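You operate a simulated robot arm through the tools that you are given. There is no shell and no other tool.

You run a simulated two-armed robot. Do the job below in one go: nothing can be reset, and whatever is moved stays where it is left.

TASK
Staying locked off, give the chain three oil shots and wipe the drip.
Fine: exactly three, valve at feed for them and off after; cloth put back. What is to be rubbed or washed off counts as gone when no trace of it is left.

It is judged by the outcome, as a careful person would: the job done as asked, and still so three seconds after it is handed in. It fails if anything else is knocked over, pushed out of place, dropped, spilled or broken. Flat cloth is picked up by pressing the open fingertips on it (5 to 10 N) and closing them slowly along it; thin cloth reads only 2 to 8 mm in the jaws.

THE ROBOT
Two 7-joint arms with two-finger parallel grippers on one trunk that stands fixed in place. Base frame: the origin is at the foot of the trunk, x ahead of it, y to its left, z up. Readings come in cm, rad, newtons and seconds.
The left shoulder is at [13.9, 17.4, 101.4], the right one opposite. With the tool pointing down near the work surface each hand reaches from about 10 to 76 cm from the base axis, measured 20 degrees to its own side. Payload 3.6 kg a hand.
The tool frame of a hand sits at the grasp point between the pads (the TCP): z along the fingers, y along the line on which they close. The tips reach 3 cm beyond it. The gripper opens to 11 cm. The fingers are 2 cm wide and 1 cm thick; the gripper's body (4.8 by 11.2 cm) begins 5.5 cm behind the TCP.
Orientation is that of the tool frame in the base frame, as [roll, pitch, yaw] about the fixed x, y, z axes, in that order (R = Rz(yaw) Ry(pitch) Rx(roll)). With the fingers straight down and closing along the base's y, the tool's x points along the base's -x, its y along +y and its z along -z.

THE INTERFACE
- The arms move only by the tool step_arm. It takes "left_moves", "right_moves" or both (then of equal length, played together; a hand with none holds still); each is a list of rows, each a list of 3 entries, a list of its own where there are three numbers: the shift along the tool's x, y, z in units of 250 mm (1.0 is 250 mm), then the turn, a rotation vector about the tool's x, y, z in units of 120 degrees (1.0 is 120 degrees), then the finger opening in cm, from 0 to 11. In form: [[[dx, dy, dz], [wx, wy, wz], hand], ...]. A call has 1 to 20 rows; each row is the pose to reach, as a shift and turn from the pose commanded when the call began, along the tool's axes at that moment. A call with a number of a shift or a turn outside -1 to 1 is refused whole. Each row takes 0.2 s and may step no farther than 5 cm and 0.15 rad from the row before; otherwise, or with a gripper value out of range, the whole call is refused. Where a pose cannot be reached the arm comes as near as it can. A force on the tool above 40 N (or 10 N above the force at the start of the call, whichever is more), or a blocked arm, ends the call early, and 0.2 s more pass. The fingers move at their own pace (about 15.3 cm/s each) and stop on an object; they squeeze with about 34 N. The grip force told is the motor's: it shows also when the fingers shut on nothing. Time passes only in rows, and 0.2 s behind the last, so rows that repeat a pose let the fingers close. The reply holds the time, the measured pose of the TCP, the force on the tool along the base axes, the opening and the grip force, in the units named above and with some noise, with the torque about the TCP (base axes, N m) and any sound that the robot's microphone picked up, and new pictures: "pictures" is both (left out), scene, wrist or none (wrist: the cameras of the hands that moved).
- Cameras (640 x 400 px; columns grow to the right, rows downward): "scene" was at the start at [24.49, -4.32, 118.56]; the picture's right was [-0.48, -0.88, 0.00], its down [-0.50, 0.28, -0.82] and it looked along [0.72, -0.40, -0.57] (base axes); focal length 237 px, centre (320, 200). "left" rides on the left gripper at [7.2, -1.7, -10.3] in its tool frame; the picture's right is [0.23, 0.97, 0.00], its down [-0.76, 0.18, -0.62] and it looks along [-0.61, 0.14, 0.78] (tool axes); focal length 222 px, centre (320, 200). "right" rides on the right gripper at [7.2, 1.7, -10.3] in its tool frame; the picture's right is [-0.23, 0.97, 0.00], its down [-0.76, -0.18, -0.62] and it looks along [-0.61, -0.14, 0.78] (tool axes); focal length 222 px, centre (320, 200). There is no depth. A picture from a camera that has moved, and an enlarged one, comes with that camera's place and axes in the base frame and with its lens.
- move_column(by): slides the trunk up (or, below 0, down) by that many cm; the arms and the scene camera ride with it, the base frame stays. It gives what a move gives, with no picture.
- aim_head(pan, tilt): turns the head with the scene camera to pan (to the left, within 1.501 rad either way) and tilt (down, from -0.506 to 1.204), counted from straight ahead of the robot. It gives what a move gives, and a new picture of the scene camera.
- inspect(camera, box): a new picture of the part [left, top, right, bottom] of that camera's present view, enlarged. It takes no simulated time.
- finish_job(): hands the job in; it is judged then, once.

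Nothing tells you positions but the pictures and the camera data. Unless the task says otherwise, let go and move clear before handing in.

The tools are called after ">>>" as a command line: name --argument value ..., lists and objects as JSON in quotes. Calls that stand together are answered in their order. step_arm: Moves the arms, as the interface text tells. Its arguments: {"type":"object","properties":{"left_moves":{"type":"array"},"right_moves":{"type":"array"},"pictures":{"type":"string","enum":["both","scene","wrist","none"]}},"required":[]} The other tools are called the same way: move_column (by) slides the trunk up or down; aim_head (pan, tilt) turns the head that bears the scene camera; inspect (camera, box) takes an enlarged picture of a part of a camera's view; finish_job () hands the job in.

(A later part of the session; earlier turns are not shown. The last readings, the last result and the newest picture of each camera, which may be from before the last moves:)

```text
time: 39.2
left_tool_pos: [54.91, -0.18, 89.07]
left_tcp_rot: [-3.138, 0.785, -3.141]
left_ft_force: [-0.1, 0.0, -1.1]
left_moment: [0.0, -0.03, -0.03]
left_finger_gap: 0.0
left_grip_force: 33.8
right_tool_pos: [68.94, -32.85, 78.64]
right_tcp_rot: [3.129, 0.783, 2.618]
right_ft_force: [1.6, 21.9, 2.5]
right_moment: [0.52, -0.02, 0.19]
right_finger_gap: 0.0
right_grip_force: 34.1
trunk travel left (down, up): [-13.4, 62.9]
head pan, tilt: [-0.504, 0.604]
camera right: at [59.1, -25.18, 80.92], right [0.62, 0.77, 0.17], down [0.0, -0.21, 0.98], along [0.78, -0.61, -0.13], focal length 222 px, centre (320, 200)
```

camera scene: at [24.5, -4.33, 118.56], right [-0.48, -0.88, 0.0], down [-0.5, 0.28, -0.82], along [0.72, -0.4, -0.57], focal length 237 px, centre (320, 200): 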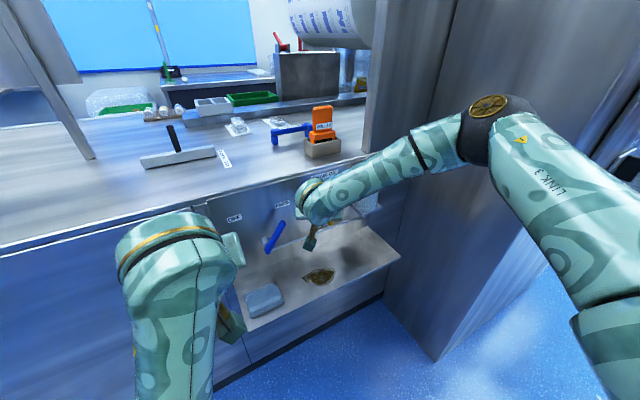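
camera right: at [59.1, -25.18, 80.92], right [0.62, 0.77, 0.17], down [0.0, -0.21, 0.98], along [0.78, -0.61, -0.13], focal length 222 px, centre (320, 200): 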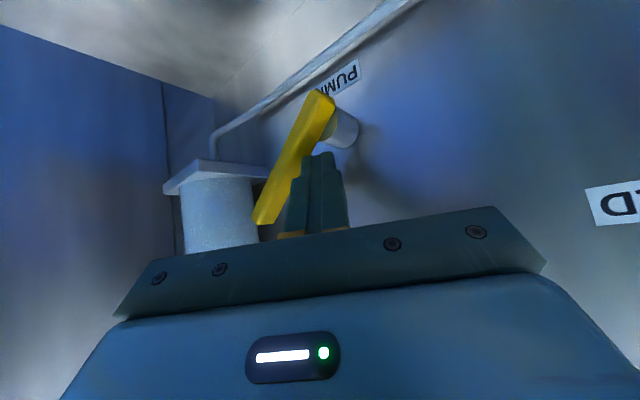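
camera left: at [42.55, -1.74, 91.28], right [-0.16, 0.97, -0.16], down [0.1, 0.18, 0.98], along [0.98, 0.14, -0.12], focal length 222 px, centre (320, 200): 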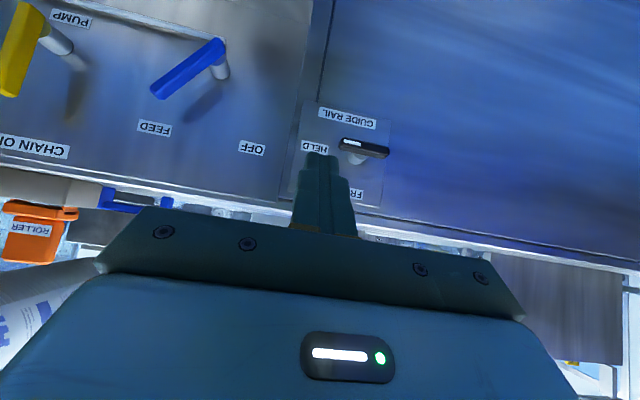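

It's at the stop again. I'll return left and withdraw the right hand straight back.

>>> step_arm --right_moves '[[[0.015, 0.036, -0.015], [0, 0, 0], 0], [[0.03, 0.073, -0.03], [0, 0, 0], 0], [[0.045, 0.109, -0.045], [0, 0, 0], 0], [[0.0595, 0.1455, -0.0595], [0, 0, 0], 0], [[0.0595, 0.1455, -0.0595], [0, 0, 0], 0], [[0.133, 0.0855, -0.133], [0, 0, 0], 0], [[0.206, 0.0255, -0.206], [0, 0, 0], 0], [[0.2795, -0.0345, -0.2795], [0, 0, 0], 0]]' --pictures "both"

>>> inspect --camera "right" --box '[240, 60, 480, 240]'

```text
time: 41.0
left_tool_pos: [54.96, -0.34, 89.18]
left_tcp_rot: [-3.14, 0.786, 3.139]
left_ft_force: [0.0, 0.0, 0.6]
left_moment: [-0.01, 0.01, -0.02]
left_finger_gap: 0.02
left_grip_force: 33.8
right_tool_pos: [60.04, -28.93, 78.83]
right_tcp_rot: [3.132, 0.78, 2.615]
right_ft_force: [0.3, -0.5, 0.2]
right_moment: [-0.01, 0.01, -0.01]
right_finger_gap: 0.0
right_grip_force: 33.8
trunk travel left (down, up): [-13.4, 62.9]
head pan, tilt: [-0.504, 0.604]
camera scene: at [24.46, -4.32, 118.57], right [-0.48, -0.88, 0.0], down [-0.5, 0.27, -0.82], along [0.72, -0.4, -0.57], focal length 237 px, centre (320, 200)
camera right: at [50.25, -21.23, 80.95], right [0.62, 0.76, 0.17], down [0.0, -0.21, 0.98], along [0.78, -0.61, -0.13], focal length 222 px, centre (320, 200)
```

scene: 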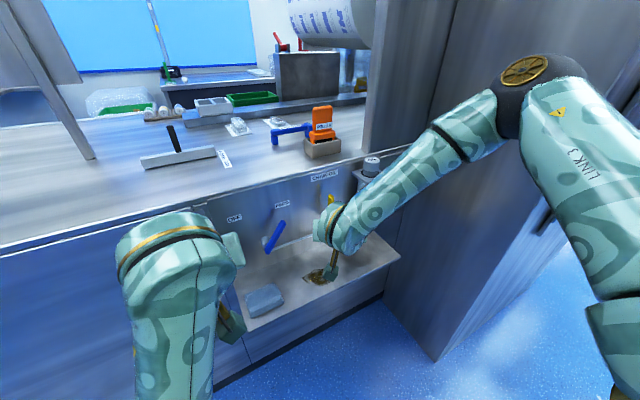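
right: 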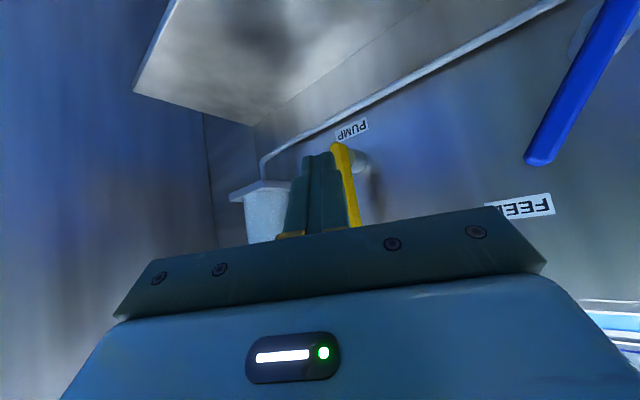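

```text
2.22 times, centred on (360, 150) of right
camera zoom: at [50.25, -21.23, 80.95], right [0.62, 0.76, 0.17], down [0.0, -0.21, 0.98], along [0.78, -0.61, -0.13], focal length 494 px, centre (231, 311)
```

zoom: 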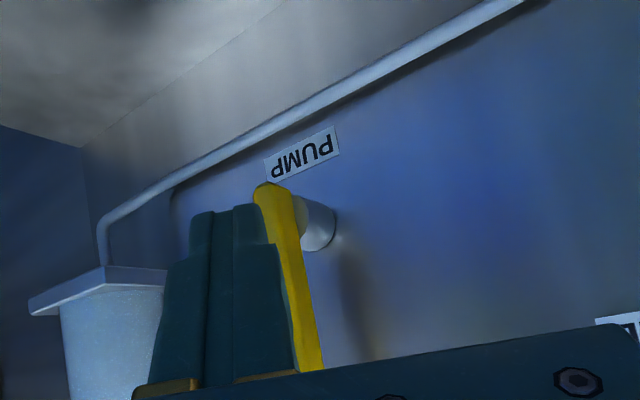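

Three full strokes are done and the lever is upright. Next is valve OFF with the right hand: I'll yaw it to point forward-left and stage it in front of and to the right of the blue lever.

>>> step_arm --right_moves '[[[0.01, 0.023, -0.01], [-0.0443, 0, -0.0443], 0], [[0.019, 0.047, -0.019], [-0.0885, 0, -0.0885], 0], [[0.029, 0.07, -0.029], [-0.1328, 0, -0.1328], 0], [[0.038, 0.094, -0.038], [-0.177, 0, -0.177], 0], [[0.048, 0.117, -0.048], [-0.2213, 0, -0.2213], 0], [[0.057, 0.14, -0.057], [-0.2655, 0, -0.2655], 0], [[0.067, 0.164, -0.067], [-0.3098, 0, -0.3098], 0], [[0.0765, 0.187, -0.0765], [-0.354, 0, -0.354], 0], [[0.0765, 0.187, -0.0765], [-0.354, 0, -0.354], 0]]' --pictures "both"

>>> inspect --camera "scene" --box '[210, 160, 390, 270]'

```text
time: 43.0
left_tool_pos: [55.05, -0.29, 89.05]
left_tcp_rot: [3.14, 0.785, 3.14]
left_ft_force: [-0.1, -0.2, 0.1]
left_moment: [0.02, -0.02, -0.02]
left_finger_gap: 0.0
left_grip_force: 34.4
right_tool_pos: [60.15, -23.59, 78.73]
right_tcp_rot: [3.13, 0.79, -2.618]
right_ft_force: [0.0, 0.0, 0.1]
right_moment: [-0.01, 0.02, 0.03]
right_finger_gap: 0.03
right_grip_force: 34.2
trunk travel left (down, up): [-13.4, 62.9]
head pan, tilt: [-0.504, 0.604]
camera scene: at [24.49, -4.33, 118.56], right [-0.48, -0.88, 0.0], down [-0.5, 0.28, -0.82], along [0.72, -0.4, -0.57], focal length 237 px, centre (320, 200)
camera right: at [48.53, -28.39, 80.78], right [-0.35, 0.92, 0.17], down [0.17, -0.11, 0.98], along [0.92, 0.38, -0.12], focal length 222 px, centre (320, 200)
```

scene: 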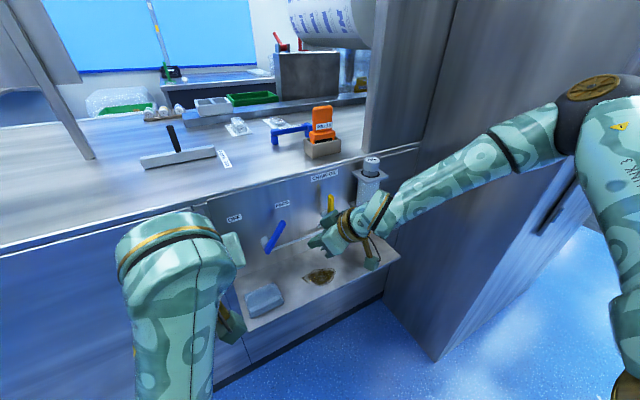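
right: 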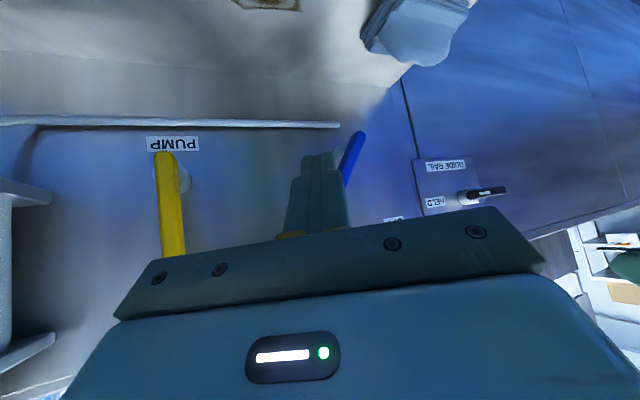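

```text
3.56 times, centred on (300, 215) of scene
camera zoom: at [24.49, -4.33, 118.56], right [-0.48, -0.88, 0.0], down [-0.5, 0.28, -0.82], along [0.72, -0.4, -0.57], focal length 844 px, centre (391, 147)
```

zoom: 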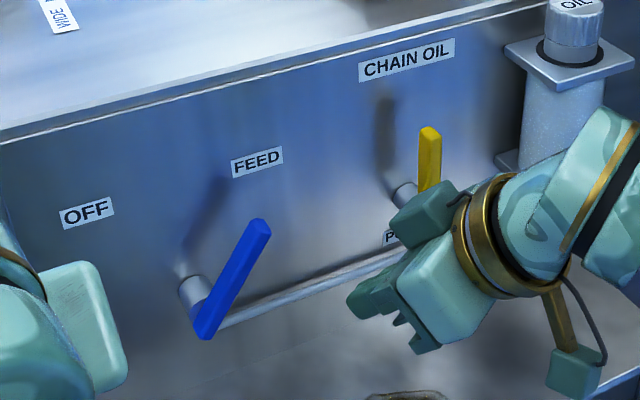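

Now I'll advance the fist in beside the blue lever on its right side.

>>> step_arm --right_moves '[[[-0.076, -0.05, 0.076], [0, 0, 0], 0], [[-0.152, -0.1, 0.152], [0, 0, 0], 0], [[-0.229, -0.15, 0.229], [0, 0, 0], 0], [[-0.229, -0.15, 0.229], [0, 0, 0], 0]]' --pictures "both"

>>> inspect --camera "right" --box '[160, 40, 480, 240]'

>>> inspect --camera "scene" --box '[210, 160, 390, 270]'

```text
time: 44.0
left_tool_pos: [54.97, -0.36, 89.14]
left_tcp_rot: [3.138, 0.786, 3.139]
left_ft_force: [-0.3, 0.3, 0.4]
left_moment: [0.01, -0.01, 0.04]
left_finger_gap: 0.0
left_grip_force: 33.6
right_tool_pos: [68.75, -22.77, 78.61]
right_tcp_rot: [3.132, 0.791, -2.619]
right_ft_force: [-0.7, -1.0, -0.7]
right_moment: [-0.01, 0.02, 0.01]
right_finger_gap: 0.0
right_grip_force: 34.1
trunk travel left (down, up): [-13.4, 62.9]
head pan, tilt: [-0.504, 0.604]
camera scene: at [24.48, -4.33, 118.56], right [-0.48, -0.88, 0.0], down [-0.5, 0.28, -0.82], along [0.72, -0.4, -0.57], focal length 237 px, centre (320, 200)
camera right: at [57.29, -27.5, 80.83], right [-0.35, 0.92, 0.17], down [0.17, -0.11, 0.98], along [0.92, 0.37, -0.12], focal length 222 px, centre (320, 200)
```

scene: 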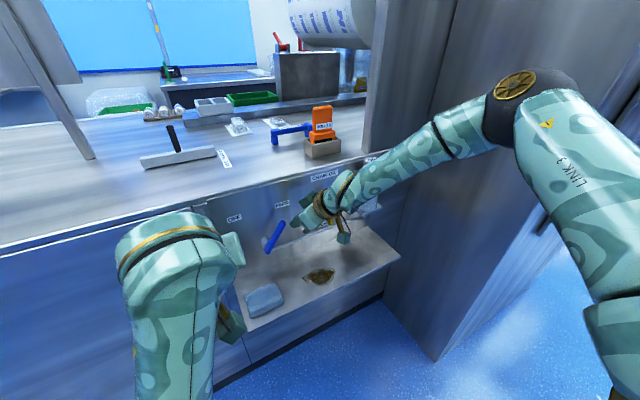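
right: 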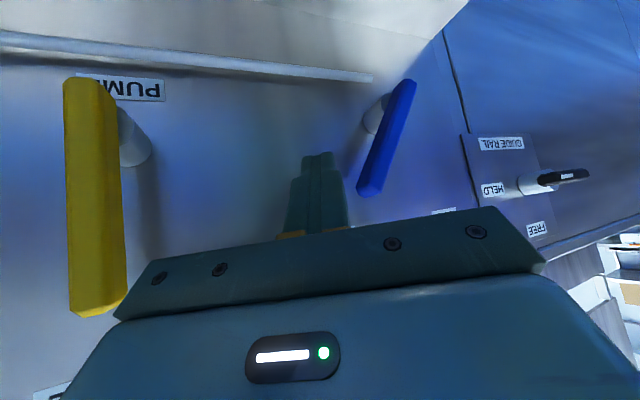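

```text
2.00 times, centred on (320, 140) of right
camera zoom: at [57.29, -27.5, 80.83], right [-0.35, 0.92, 0.17], down [0.17, -0.11, 0.98], along [0.92, 0.37, -0.12], focal length 444 px, centre (320, 320)
```

zoom: 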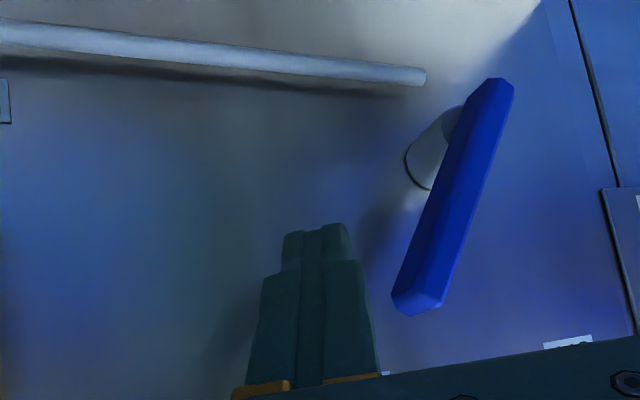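

```text
3.56 times, centred on (300, 215) of scene
camera zoom: at [24.48, -4.33, 118.56], right [-0.48, -0.88, 0.0], down [-0.5, 0.28, -0.82], along [0.72, -0.4, -0.57], focal length 844 px, centre (391, 147)
```

zoom: 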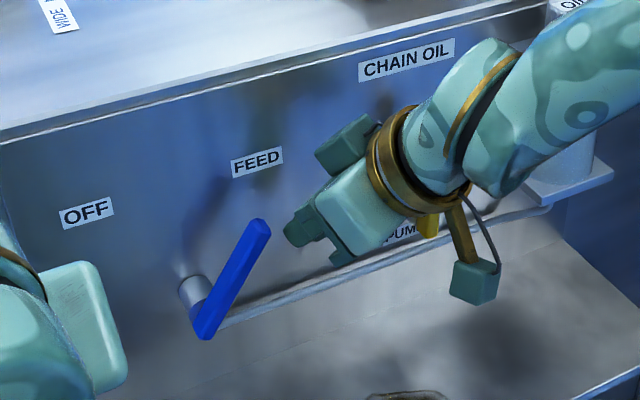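

The fist is to the right of the lever. Now I'll sweep left toward OFF.

>>> step_arm --right_moves '[[[-0.0142, 0.0346, 0.0142], [0, 0, 0], 0], [[-0.0283, 0.0693, 0.0283], [0, 0, 0], 0], [[-0.0425, 0.1039, 0.0425], [0, 0, 0], 0], [[-0.0566, 0.1386, 0.0566], [0, 0, 0], 0], [[-0.0708, 0.1732, 0.0708], [0, 0, 0], 0], [[-0.085, 0.2078, 0.085], [0, 0, 0], 0], [[-0.0991, 0.2425, 0.0991], [0, 0, 0], 0], [[-0.1133, 0.2771, 0.1133], [0, 0, 0], 0], [[-0.1274, 0.3118, 0.1274], [0, 0, 0], 0], [[-0.1345, 0.329, 0.1345], [0, 0, 0], 0]]' --pictures "both"

>>> inspect --camera "right" --box '[160, 40, 480, 240]'

>>> inspect --camera "scene" --box '[190, 160, 370, 270]'

```text
time: 46.2
left_tool_pos: [55.01, -0.47, 89.16]
left_tcp_rot: [3.14, 0.786, 3.137]
left_ft_force: [-0.5, 0.1, -0.1]
left_moment: [-0.02, -0.01, 0.02]
left_finger_gap: 0.0
left_grip_force: 34.0
right_tool_pos: [68.99, -13.54, 78.78]
right_tcp_rot: [3.132, 0.791, -2.623]
right_ft_force: [-2.5, -10.0, 1.5]
right_moment: [-0.26, 0.06, -0.05]
right_finger_gap: 0.0
right_grip_force: 33.9
trunk travel left (down, up): [-13.4, 62.9]
head pan, tilt: [-0.504, 0.604]
camera scene: at [24.45, -4.47, 118.57], right [-0.48, -0.87, 0.0], down [-0.5, 0.28, -0.82], along [0.72, -0.4, -0.57], focal length 237 px, centre (320, 200)
camera right: at [57.39, -18.31, 80.89], right [-0.35, 0.92, 0.17], down [0.17, -0.11, 0.98], along [0.92, 0.37, -0.12], focal length 222 px, centre (320, 200)
```

scene: 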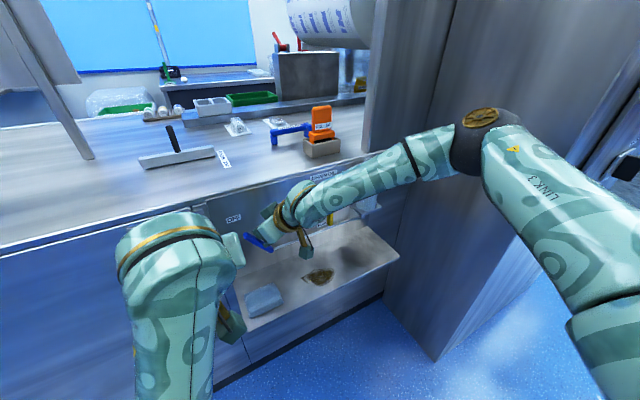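
right: 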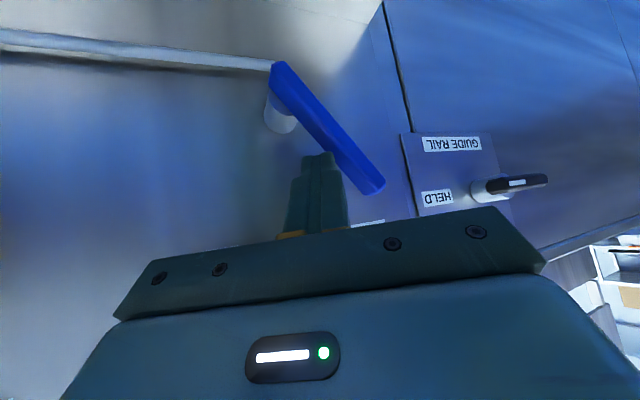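

```text
2.00 times, centred on (320, 140) of right
camera zoom: at [57.39, -18.31, 80.89], right [-0.35, 0.92, 0.17], down [0.17, -0.11, 0.98], along [0.92, 0.37, -0.12], focal length 444 px, centre (320, 320)
```

zoom: 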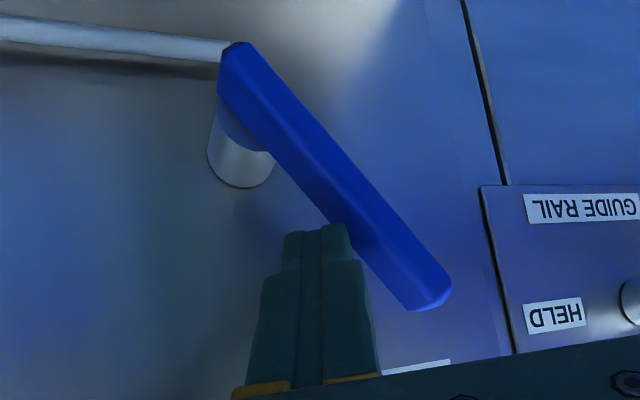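

```text
3.56 times, centred on (280, 215) of scene
camera zoom: at [24.45, -4.47, 118.57], right [-0.48, -0.87, 0.0], down [-0.5, 0.28, -0.82], along [0.72, -0.4, -0.57], focal length 844 px, centre (462, 147)
```

zoom: 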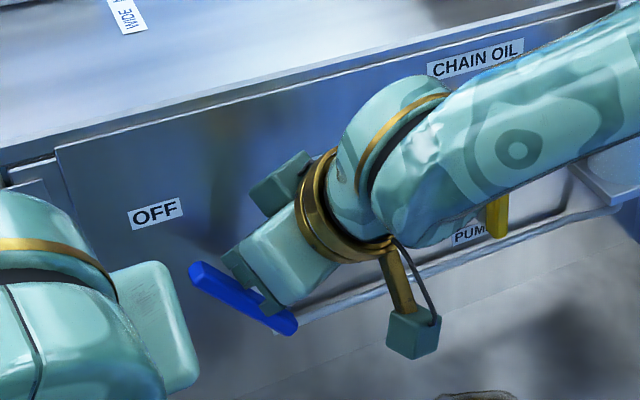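

The lever rests against its OFF stop with 10 N. I'll ease off and draw the right hand back, then check.

>>> step_arm --right_moves '[[[0.0142, -0.0346, -0.0142], [0, 0, 0], 0], [[0.088, 0.025, -0.088], [0, 0, 0], 0], [[0.161, 0.085, -0.161], [0, 0, 0], 0], [[0.234, 0.145, -0.234], [0, 0, 0], 0], [[0.26, -0.02, -0.3], [0, 0, 0], 0], [[0.29, -0.16, -0.36], [0, 0, 0], 0], [[0.31, -0.3, -0.42], [0, 0, 0], 0]]' --pictures "both"

>>> inspect --camera "scene" --box '[200, 160, 400, 340]'

```text
time: 47.8
left_tool_pos: [55.02, -0.38, 89.16]
left_tcp_rot: [3.14, 0.785, 3.139]
left_ft_force: [0.3, 0.1, -0.4]
left_moment: [0.05, 0.0, -0.01]
left_finger_gap: 0.0
left_grip_force: 34.1
right_tool_pos: [61.53, -26.25, 80.7]
right_tcp_rot: [3.131, 0.791, -2.62]
right_ft_force: [-0.3, 0.4, -0.3]
right_moment: [-0.02, 0.03, 0.0]
right_finger_gap: 0.02
right_grip_force: 33.4
trunk travel left (down, up): [-13.4, 62.9]
head pan, tilt: [-0.504, 0.604]
camera scene: at [24.47, -4.33, 118.57], right [-0.48, -0.88, 0.0], down [-0.5, 0.28, -0.82], along [0.72, -0.4, -0.57], focal length 237 px, centre (320, 200)
camera right: at [50.08, -31.07, 82.78], right [-0.35, 0.92, 0.17], down [0.17, -0.11, 0.98], along [0.92, 0.37, -0.12], focal length 222 px, centre (320, 200)
```

scene: 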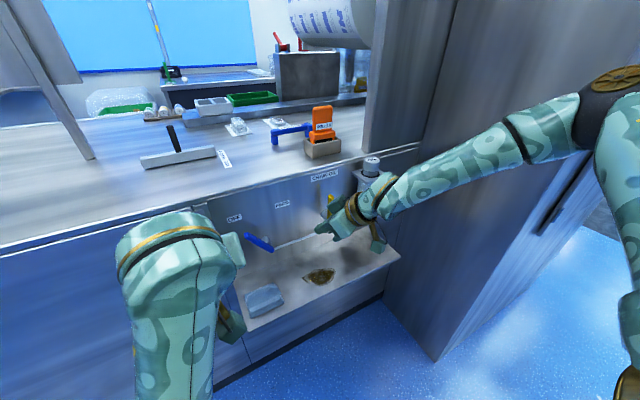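
right: 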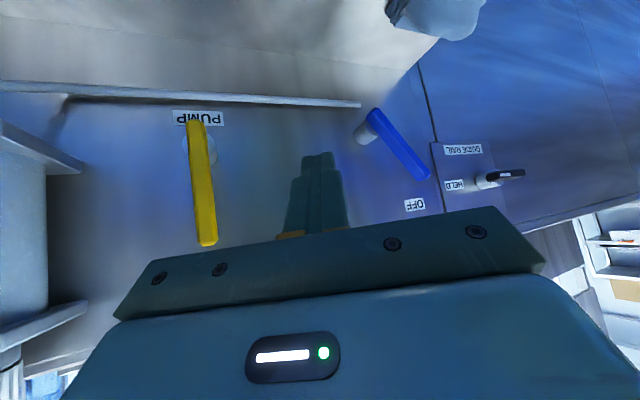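

```text
2.22 times, centred on (300, 250) of scene
camera zoom: at [24.47, -4.33, 118.57], right [-0.48, -0.88, 0.0], down [-0.5, 0.28, -0.82], along [0.72, -0.4, -0.57], focal length 528 px, centre (364, 89)
```

zoom: 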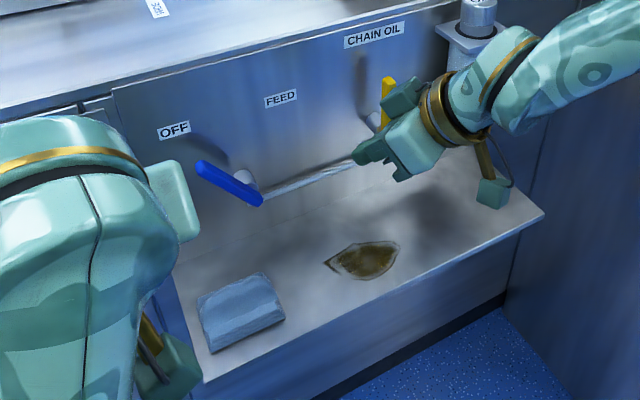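

The valve is back at OFF. For the cloth I'll use the left arm, gripping the pad across its long (y) side and tilted so the hand stays away from the levers. The right arm clears off to the right while the left goes above the cloth.

>>> step_arm --right_moves '[[[0.03, -0.055, -0.135], [0, 0, 0], 0], [[0.06, -0.11, -0.27], [0, 0, 0], 0], [[0.09, -0.167, -0.404], [0, 0, 0], 0], [[0.123, -0.223, -0.538], [0, 0, 0], 0], [[0.153, -0.278, -0.673], [0, 0, 0], 0], [[0.184, -0.334, -0.807], [0, 0, 0], 0]]' --left_moves '[[[0.05, -0.06, 0.108], [0, 0.02, 0], 0], [[0.104, -0.12, 0.217], [0, 0.04, 0], 0], [[0.157, -0.18, 0.326], [0, 0.06, 0], 6], [[0.209, -0.24, 0.435], [0, 0.085, 0], 11], [[0.262, -0.3, 0.544], [0, 0.105, 0], 11], [[0.314, -0.36, 0.653], [0, 0.125, 0], 11]]' --pictures "both"

>>> inspect --camera "left" --box '[120, 0, 520, 240]'

>>> inspect --camera "scene" --box '[200, 200, 400, 340]'

```text
time: 49.2
left_tool_pos: [61.07, -9.38, 72.13]
left_tcp_rot: [-3.14, 0.521, 3.138]
left_ft_force: [-0.5, 0.6, 0.2]
left_moment: [0.02, 0.02, -0.02]
left_finger_gap: 10.99
left_grip_force: 0.1
right_tool_pos: [50.54, -42.63, 91.69]
right_tcp_rot: [3.131, 0.791, -2.62]
right_ft_force: [0.4, -0.5, -0.1]
right_moment: [0.0, 0.04, -0.03]
right_finger_gap: 0.0
right_grip_force: 34.2
trunk travel left (down, up): [-13.4, 62.9]
head pan, tilt: [-0.504, 0.604]
camera scene: at [24.47, -4.35, 118.56], right [-0.48, -0.88, 0.0], down [-0.5, 0.28, -0.82], along [0.72, -0.4, -0.57], focal length 237 px, centre (320, 200)
camera right: at [39.07, -47.36, 93.81], right [-0.35, 0.92, 0.17], down [0.17, -0.11, 0.98], along [0.92, 0.37, -0.12], focal length 222 px, centre (320, 200)
camera left: at [49.58, -11.03, 77.5], right [-0.19, 0.97, -0.11], down [0.35, 0.18, 0.92], along [0.92, 0.14, -0.38], focal length 222 px, centre (320, 200)
```

scene: 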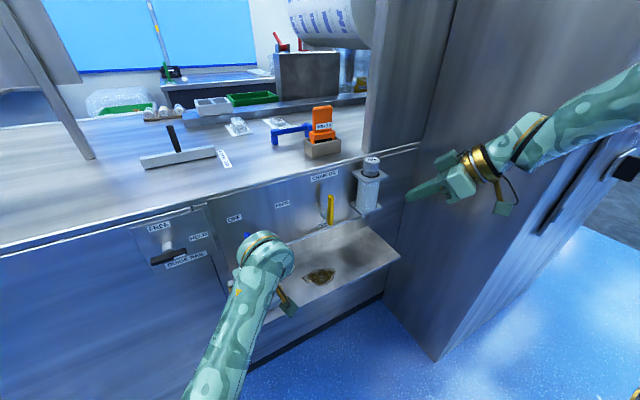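
right: 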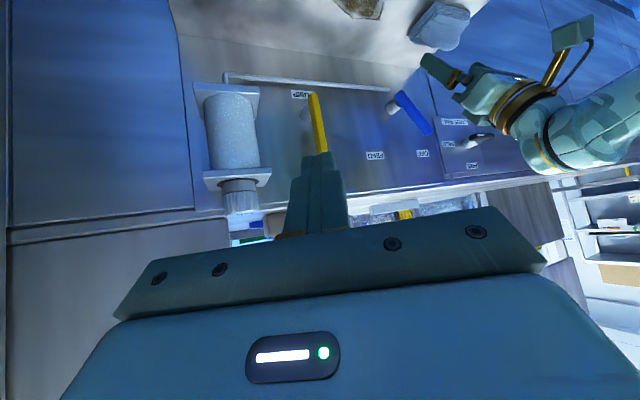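
left: 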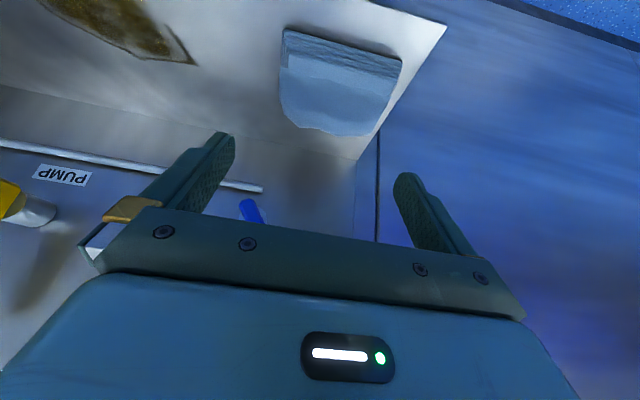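

```text
1.60 times, centred on (320, 120) of left
camera zoom: at [49.58, -11.03, 77.5], right [-0.19, 0.97, -0.11], down [0.35, 0.18, 0.92], along [0.92, 0.14, -0.38], focal length 355 px, centre (320, 328)
```

zoom: 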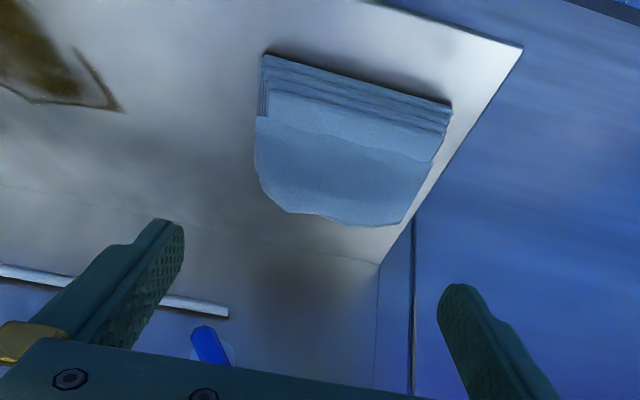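

```text
2.86 times, centred on (300, 270) of scene
camera zoom: at [24.47, -4.35, 118.56], right [-0.48, -0.88, 0.0], down [-0.5, 0.28, -0.82], along [0.72, -0.4, -0.57], focal length 678 px, centre (377, 0)
```

zoom: 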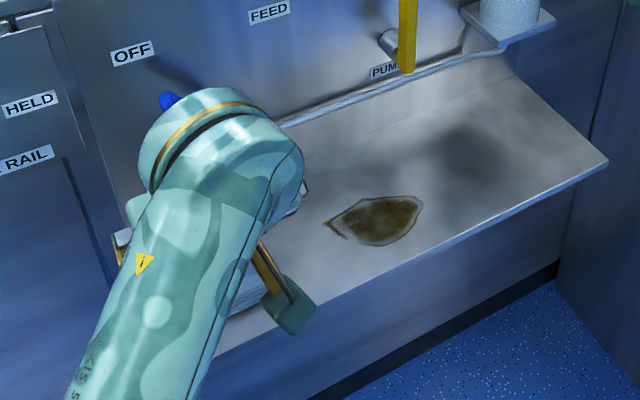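

The cloth is a folded pad about x 60.5–68, y -13.4…-4.3 and 2.2 cm thick, centred near y -8.9. I'll go down to just above it with the jaws straddling, and check alignment.

>>> step_arm --left_moves '[[[0.03, 0.01, 0.08], [0, 0, 0], 11], [[0.06, 0.019, 0.16], [0, 0, 0], 11], [[0.082, 0.019, 0.235], [0, 0, 0], 11], [[0.082, 0.019, 0.235], [0, 0, 0], 11]]' --pictures "wrist"

>>> inspect --camera "left" --box '[120, 0, 520, 240]'

>>> inspect --camera "right" --box '[340, 0, 600, 160]'

```text
time: 50.2
left_tool_pos: [61.92, -8.73, 65.81]
left_tcp_rot: [-3.141, 0.523, 3.138]
left_ft_force: [0.2, -0.8, 0.1]
left_moment: [0.02, 0.01, 0.0]
left_finger_gap: 10.97
left_grip_force: 0.0
right_tool_pos: [50.59, -42.57, 91.63]
right_tcp_rot: [3.132, 0.791, -2.618]
right_ft_force: [-0.4, 0.0, -0.1]
right_moment: [-0.02, 0.01, 0.02]
right_finger_gap: 0.01
right_grip_force: 34.0
trunk travel left (down, up): [-13.4, 62.9]
head pan, tilt: [-0.504, 0.604]
camera left: at [50.6, -10.49, 71.16], right [-0.19, 0.97, -0.11], down [0.35, 0.18, 0.92], along [0.92, 0.14, -0.37], focal length 222 px, centre (320, 200)
```

left: 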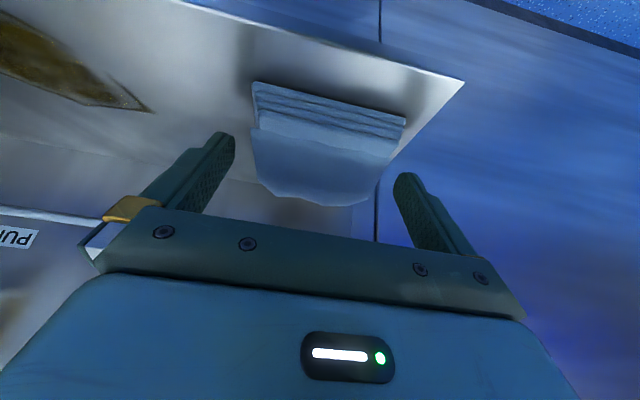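

```text
1.60 times, centred on (320, 120) of left
camera zoom: at [50.6, -10.49, 71.16], right [-0.19, 0.97, -0.11], down [0.35, 0.18, 0.92], along [0.92, 0.14, -0.37], focal length 355 px, centre (320, 328)
```

zoom: 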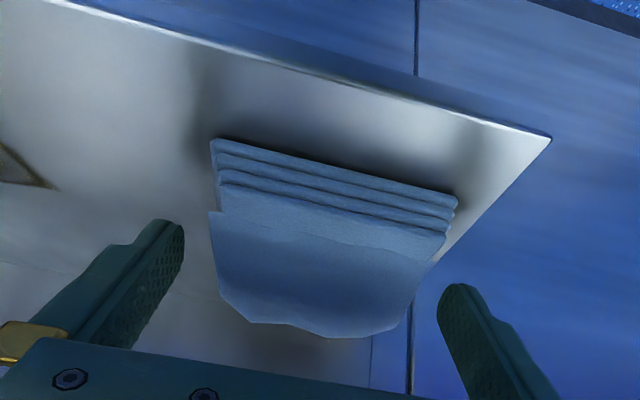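

```text
2.46 times, centred on (470, 80) of right
camera zoom: at [39.11, -47.32, 93.8], right [-0.35, 0.92, 0.17], down [0.17, -0.11, 0.98], along [0.92, 0.37, -0.12], focal length 547 px, centre (-49, 495)
```

zoom: 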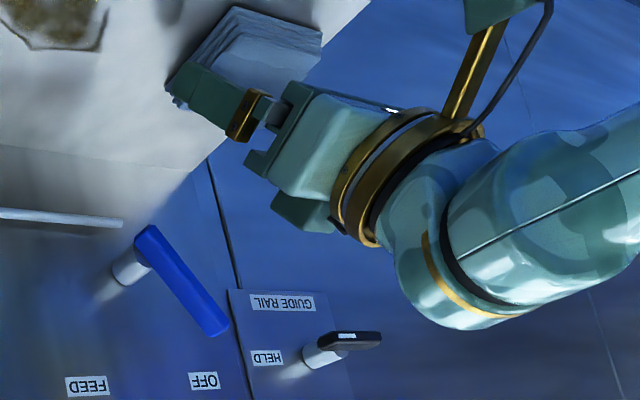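

It's centred with about half a centimetre spare each side. I'll lower to just above the tray, watching the force.

>>> step_arm --left_moves '[[[0.008, 0, 0.028], [0, 0, 0], 11], [[0.016, 0, 0.056], [0, 0, 0], 11], [[0.025, 0, 0.083], [0, 0, 0], 11], [[0.025, 0, 0.083], [0, 0, 0], 11]]' --pictures "wrist"

>>> inspect --camera "left" --box '[120, 0, 520, 240]'

>>> inspect --camera "right" --box '[340, 0, 600, 160]'

```text
time: 51.2
left_tool_pos: [62.35, -9.0, 64.19]
left_tcp_rot: [-3.14, 0.534, 3.138]
left_ft_force: [-12.3, 3.2, 28.5]
left_moment: [1.64, 0.18, 0.87]
left_finger_gap: 10.97
left_grip_force: 0.1
right_tool_pos: [50.37, -42.48, 91.97]
right_tcp_rot: [3.136, 0.795, -2.617]
right_ft_force: [-0.2, -0.5, -0.5]
right_moment: [0.0, -0.01, 0.01]
right_finger_gap: 0.03
right_grip_force: 33.9
trunk travel left (down, up): [-13.4, 62.9]
head pan, tilt: [-0.504, 0.604]
camera left: at [50.95, -10.53, 69.5], right [-0.19, 0.97, -0.12], down [0.34, 0.18, 0.92], along [0.92, 0.14, -0.37], focal length 222 px, centre (320, 200)
```

left: 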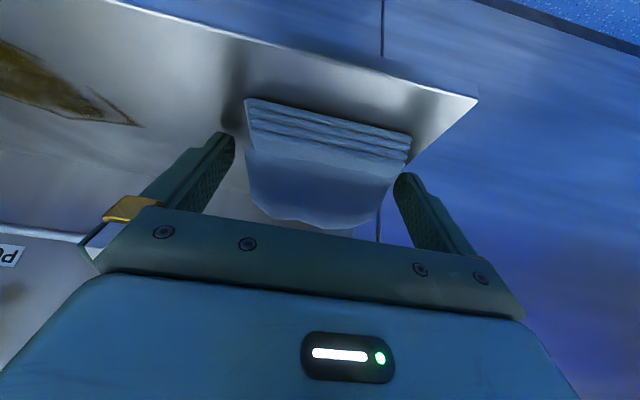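

```text
1.60 times, centred on (320, 120) of left
camera zoom: at [50.95, -10.53, 69.5], right [-0.19, 0.97, -0.12], down [0.34, 0.18, 0.92], along [0.92, 0.14, -0.37], focal length 355 px, centre (320, 328)
```

zoom: 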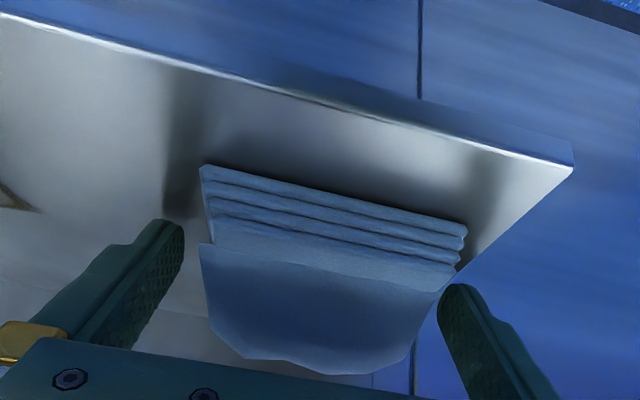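

```text
2.46 times, centred on (470, 80) of right
camera zoom: at [38.82, -47.27, 94.0], right [-0.35, 0.92, 0.17], down [0.17, -0.11, 0.98], along [0.92, 0.37, -0.12], focal length 547 px, centre (-49, 495)
```

zoom: 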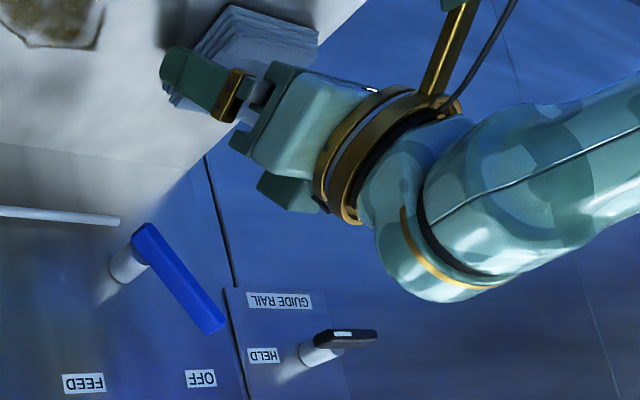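

The +y finger is standing on the pad's edge, since the pad is nearly as wide as the jaws open. I'll lift straight off and instead use the recommended press-and-close pickup on top, with a steeper hand.

>>> step_arm --left_moves '[[[-0.043, 0, -0.063], [0, 0, 0], 11], [[-0.086, 0.004, -0.126], [0, 0, 0], 11], [[-0.086, 0.004, -0.126], [0, 0.0625, 0], 6], [[-0.086, 0.004, -0.126], [0, 0.125, 0], 5], [[-0.086, 0.004, -0.126], [0, 0.125, 0], 5]]' --pictures "both"

>>> inspect --camera "left" --box '[120, 0, 520, 240]'

>>> inspect --camera "right" --box '[340, 0, 600, 160]'

```text
time: 52.4
left_tool_pos: [62.88, -8.74, 68.01]
left_tcp_rot: [-3.14, 0.267, 3.139]
left_ft_force: [9.2, -0.3, 24.8]
left_moment: [0.03, -1.23, -0.01]
left_finger_gap: 6.9
left_grip_force: 34.0
right_tool_pos: [50.6, -42.38, 91.9]
right_tcp_rot: [3.134, 0.793, -2.618]
right_ft_force: [-0.4, 0.9, 0.4]
right_moment: [0.02, 0.0, -0.01]
right_finger_gap: 0.01
right_grip_force: 33.7
trunk travel left (down, up): [-13.4, 62.9]
head pan, tilt: [-0.504, 0.604]
camera scene: at [24.32, -4.31, 118.64], right [-0.48, -0.88, 0.0], down [-0.5, 0.27, -0.82], along [0.72, -0.4, -0.57], focal length 237 px, centre (320, 200)
camera left: at [53.16, -10.42, 76.02], right [-0.22, 0.97, -0.06], down [0.57, 0.18, 0.8], along [0.79, 0.14, -0.59], focal length 222 px, centre (320, 200)
```

scene: 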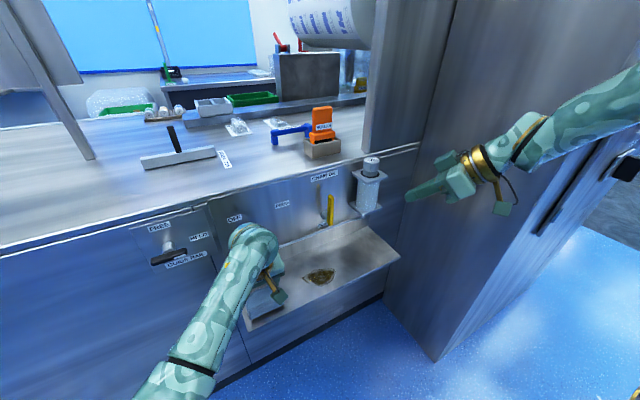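
left: 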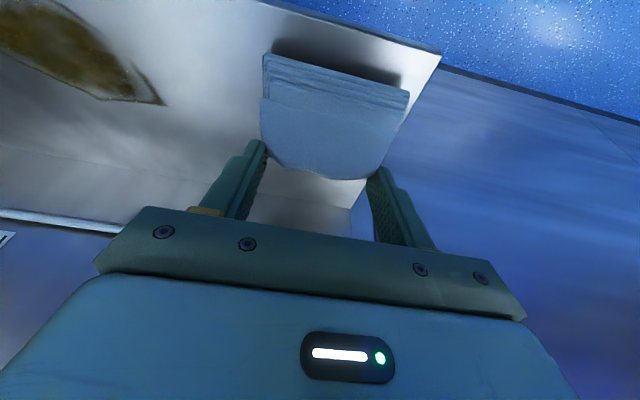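

```text
1.60 times, centred on (320, 120) of left
camera zoom: at [53.16, -10.42, 76.02], right [-0.22, 0.97, -0.06], down [0.57, 0.18, 0.8], along [0.79, 0.14, -0.59], focal length 355 px, centre (320, 328)
```

zoom: 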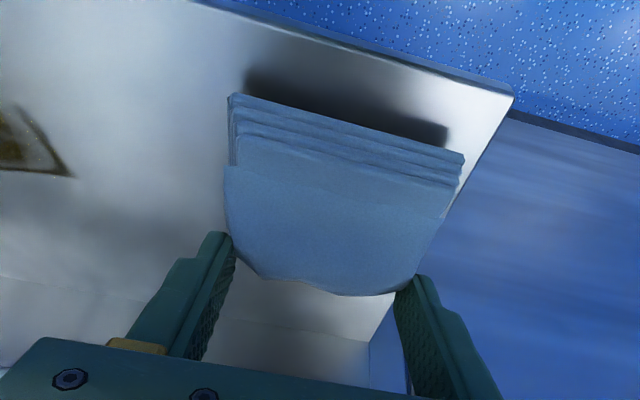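

```text
2.46 times, centred on (470, 80) of right
camera zoom: at [39.0, -47.29, 93.91], right [-0.35, 0.92, 0.17], down [0.17, -0.11, 0.98], along [0.92, 0.37, -0.12], focal length 547 px, centre (-49, 495)
```

zoom: 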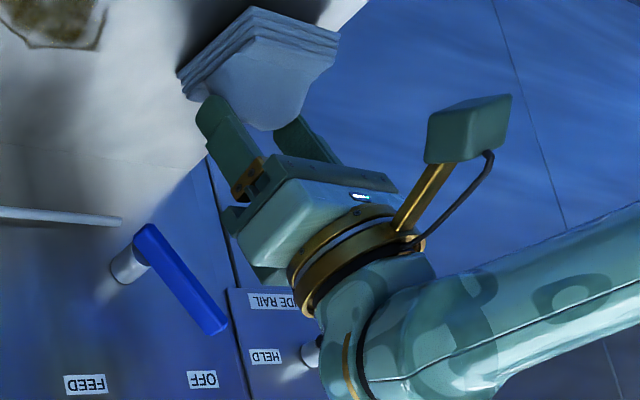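

The fingers closed on the pad's narrower back while still low: the gap reads 6.9 cm at 34 N, and the pad looks held. I'll keep the grip and let it settle to re-read the forces.

>>> step_arm --left_moves '[[[0, 0, 0], [0, 0, 0], 5], [[0, 0, 0], [0, 0, 0], 5]]' --pictures "both"

>>> inspect --camera "scene" --box '[200, 200, 360, 340]'

>>> inspect --camera "right" --box '[360, 0, 520, 100]'

```text
time: 53.0
left_tool_pos: [62.6, -8.8, 67.97]
left_tcp_rot: [-3.14, 0.265, 3.139]
left_ft_force: [3.5, 0.9, 29.7]
left_moment: [0.01, -0.94, 0.02]
left_finger_gap: 6.85
left_grip_force: 34.0
right_tool_pos: [50.41, -42.44, 91.97]
right_tcp_rot: [3.135, 0.791, -2.616]
right_ft_force: [-0.7, 0.1, 0.0]
right_moment: [-0.03, -0.02, -0.03]
right_finger_gap: 0.0
right_grip_force: 34.0
trunk travel left (down, up): [-13.4, 62.9]
head pan, tilt: [-0.504, 0.604]
camera scene: at [24.22, -4.29, 118.64], right [-0.48, -0.88, 0.0], down [-0.5, 0.27, -0.82], along [0.72, -0.4, -0.57], focal length 237 px, centre (320, 200)
camera left: at [53.03, -10.42, 75.96], right [-0.22, 0.97, -0.06], down [0.57, 0.18, 0.8], along [0.79, 0.14, -0.6], focal length 222 px, centre (320, 200)
```

scene: 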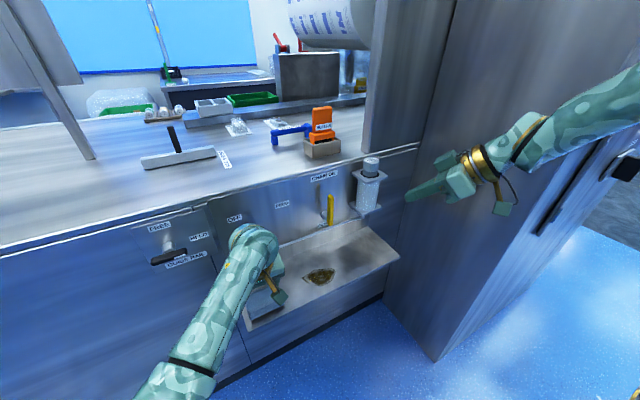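
left: 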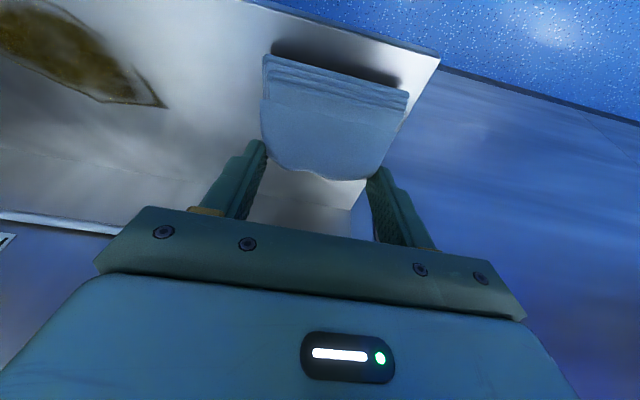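

```text
2.86 times, centred on (280, 270) of scene
camera zoom: at [24.22, -4.29, 118.64], right [-0.48, -0.88, 0.0], down [-0.5, 0.27, -0.82], along [0.72, -0.4, -0.57], focal length 678 px, centre (434, 0)
```

zoom: 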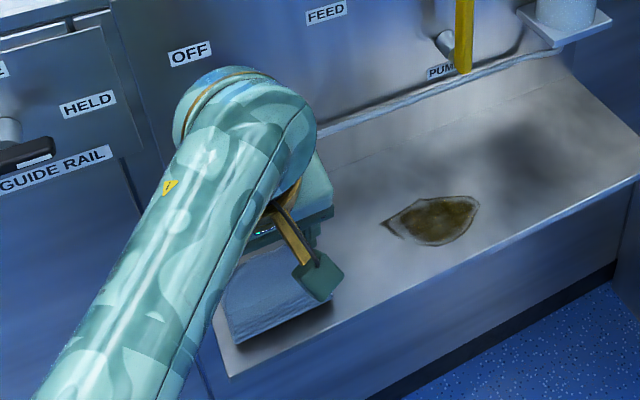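

```text
4.00 times, centred on (440, 50) of right
camera zoom: at [38.91, -47.29, 93.93], right [-0.35, 0.92, 0.17], down [0.17, -0.11, 0.98], along [0.92, 0.37, -0.12], focal length 888 px, centre (-160, 800)
```

zoom: 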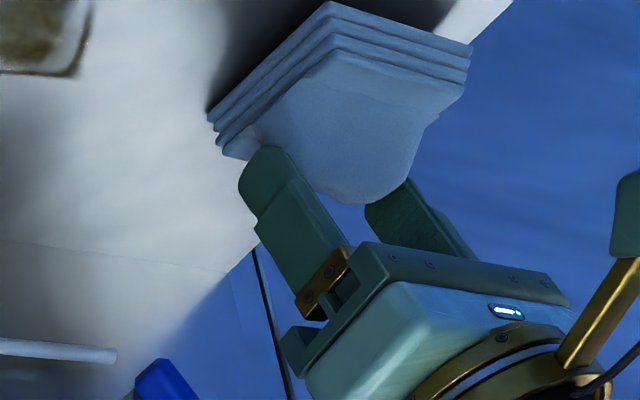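

The pad is gripped by its raised back hump and got tilted by my wrist turn, with its back pressing on the tray at 30 N. I'll lift it straight up first, then turn the wrist back those 15° so its base is level again.

>>> step_arm --left_moves '[[[-0.017, 0, -0.064], [0, 0, 0], 4], [[-0.035, 0, -0.128], [0, 0, 0], 4], [[-0.052, 0, -0.193], [0, 0, 0], 4], [[-0.052, 0, -0.193], [0, -0.0625, 0], 4], [[-0.052, 0, -0.193], [0, -0.125, 0], 4], [[-0.052, 0, -0.193], [0, -0.125, 0], 4]]' --pictures "both"

>>> inspect --camera "scene" --box '[200, 200, 360, 340]'

>>> inspect --camera "right" --box '[340, 0, 580, 150]'

>>> inspect --camera "left" --box '[120, 0, 520, 240]'

```text
time: 54.4
left_tool_pos: [62.84, -8.84, 72.64]
left_tcp_rot: [-3.142, 0.524, 3.137]
left_ft_force: [0.6, -1.0, -0.3]
left_moment: [0.01, -0.01, -0.03]
left_finger_gap: 6.89
left_grip_force: 34.1
right_tool_pos: [50.69, -42.48, 91.68]
right_tcp_rot: [3.131, 0.791, -2.62]
right_ft_force: [0.2, -0.3, -0.2]
right_moment: [0.02, 0.03, -0.01]
right_finger_gap: 0.0
right_grip_force: 34.0
trunk travel left (down, up): [-13.4, 62.9]
head pan, tilt: [-0.504, 0.604]
camera scene: at [24.5, -4.34, 118.56], right [-0.48, -0.88, 0.0], down [-0.5, 0.28, -0.82], along [0.72, -0.4, -0.57], focal length 237 px, centre (320, 200)
camera left: at [51.46, -10.46, 77.96], right [-0.19, 0.97, -0.11], down [0.35, 0.18, 0.92], along [0.92, 0.14, -0.37], focal length 222 px, centre (320, 200)
```

scene: 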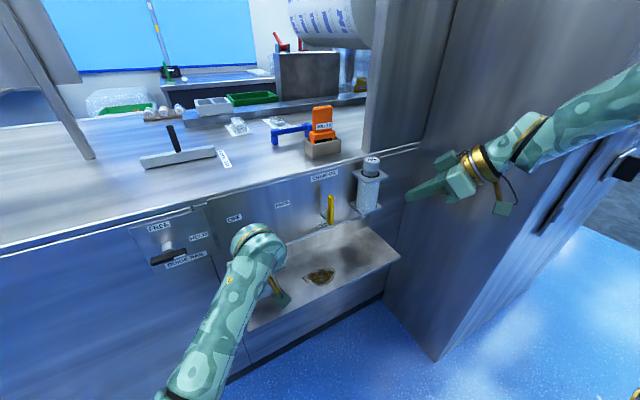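
left: 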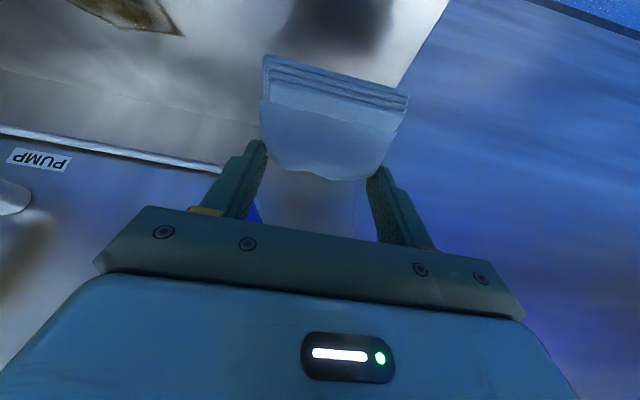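

```text
2.86 times, centred on (280, 270) of scene
camera zoom: at [24.5, -4.34, 118.56], right [-0.48, -0.88, 0.0], down [-0.5, 0.28, -0.82], along [0.72, -0.4, -0.57], focal length 678 px, centre (434, 0)
```

zoom: 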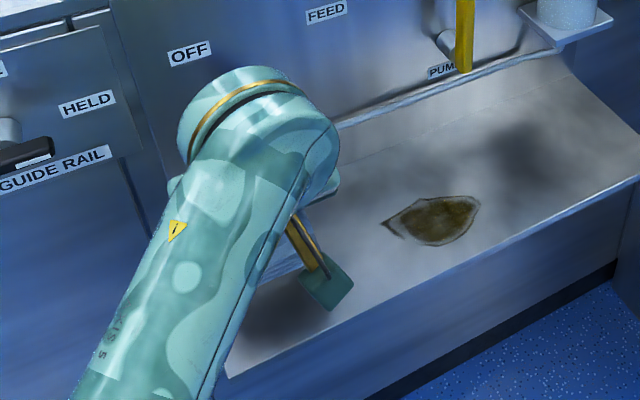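

```text
2.67 times, centred on (460, 75) of right
camera zoom: at [39.13, -47.32, 93.79], right [-0.35, 0.92, 0.17], down [0.17, -0.11, 0.98], along [0.92, 0.37, -0.12], focal length 592 px, centre (-53, 533)
```

zoom: 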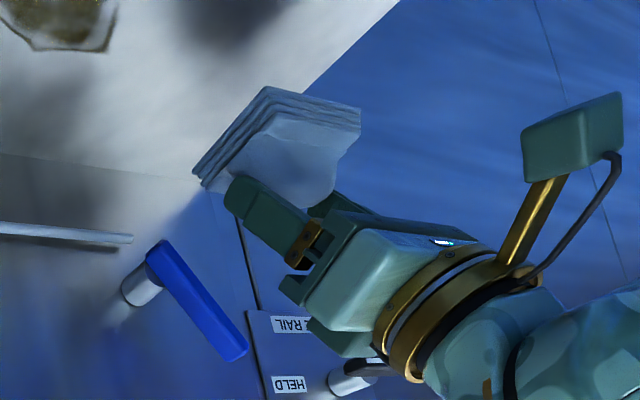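

```text
1.60 times, centred on (320, 120) of left
camera zoom: at [51.46, -10.46, 77.96], right [-0.19, 0.97, -0.11], down [0.35, 0.18, 0.92], along [0.92, 0.14, -0.37], focal length 355 px, centre (320, 328)
```

zoom: 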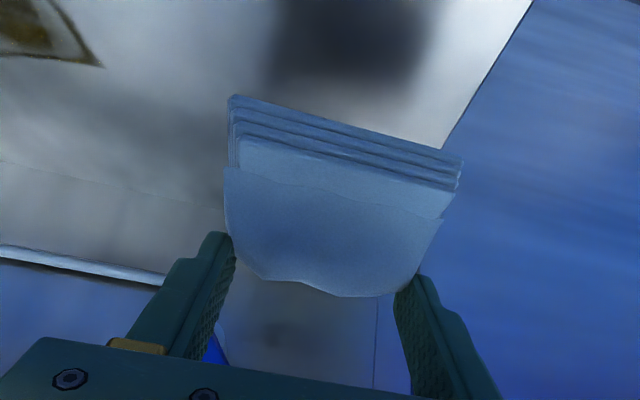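

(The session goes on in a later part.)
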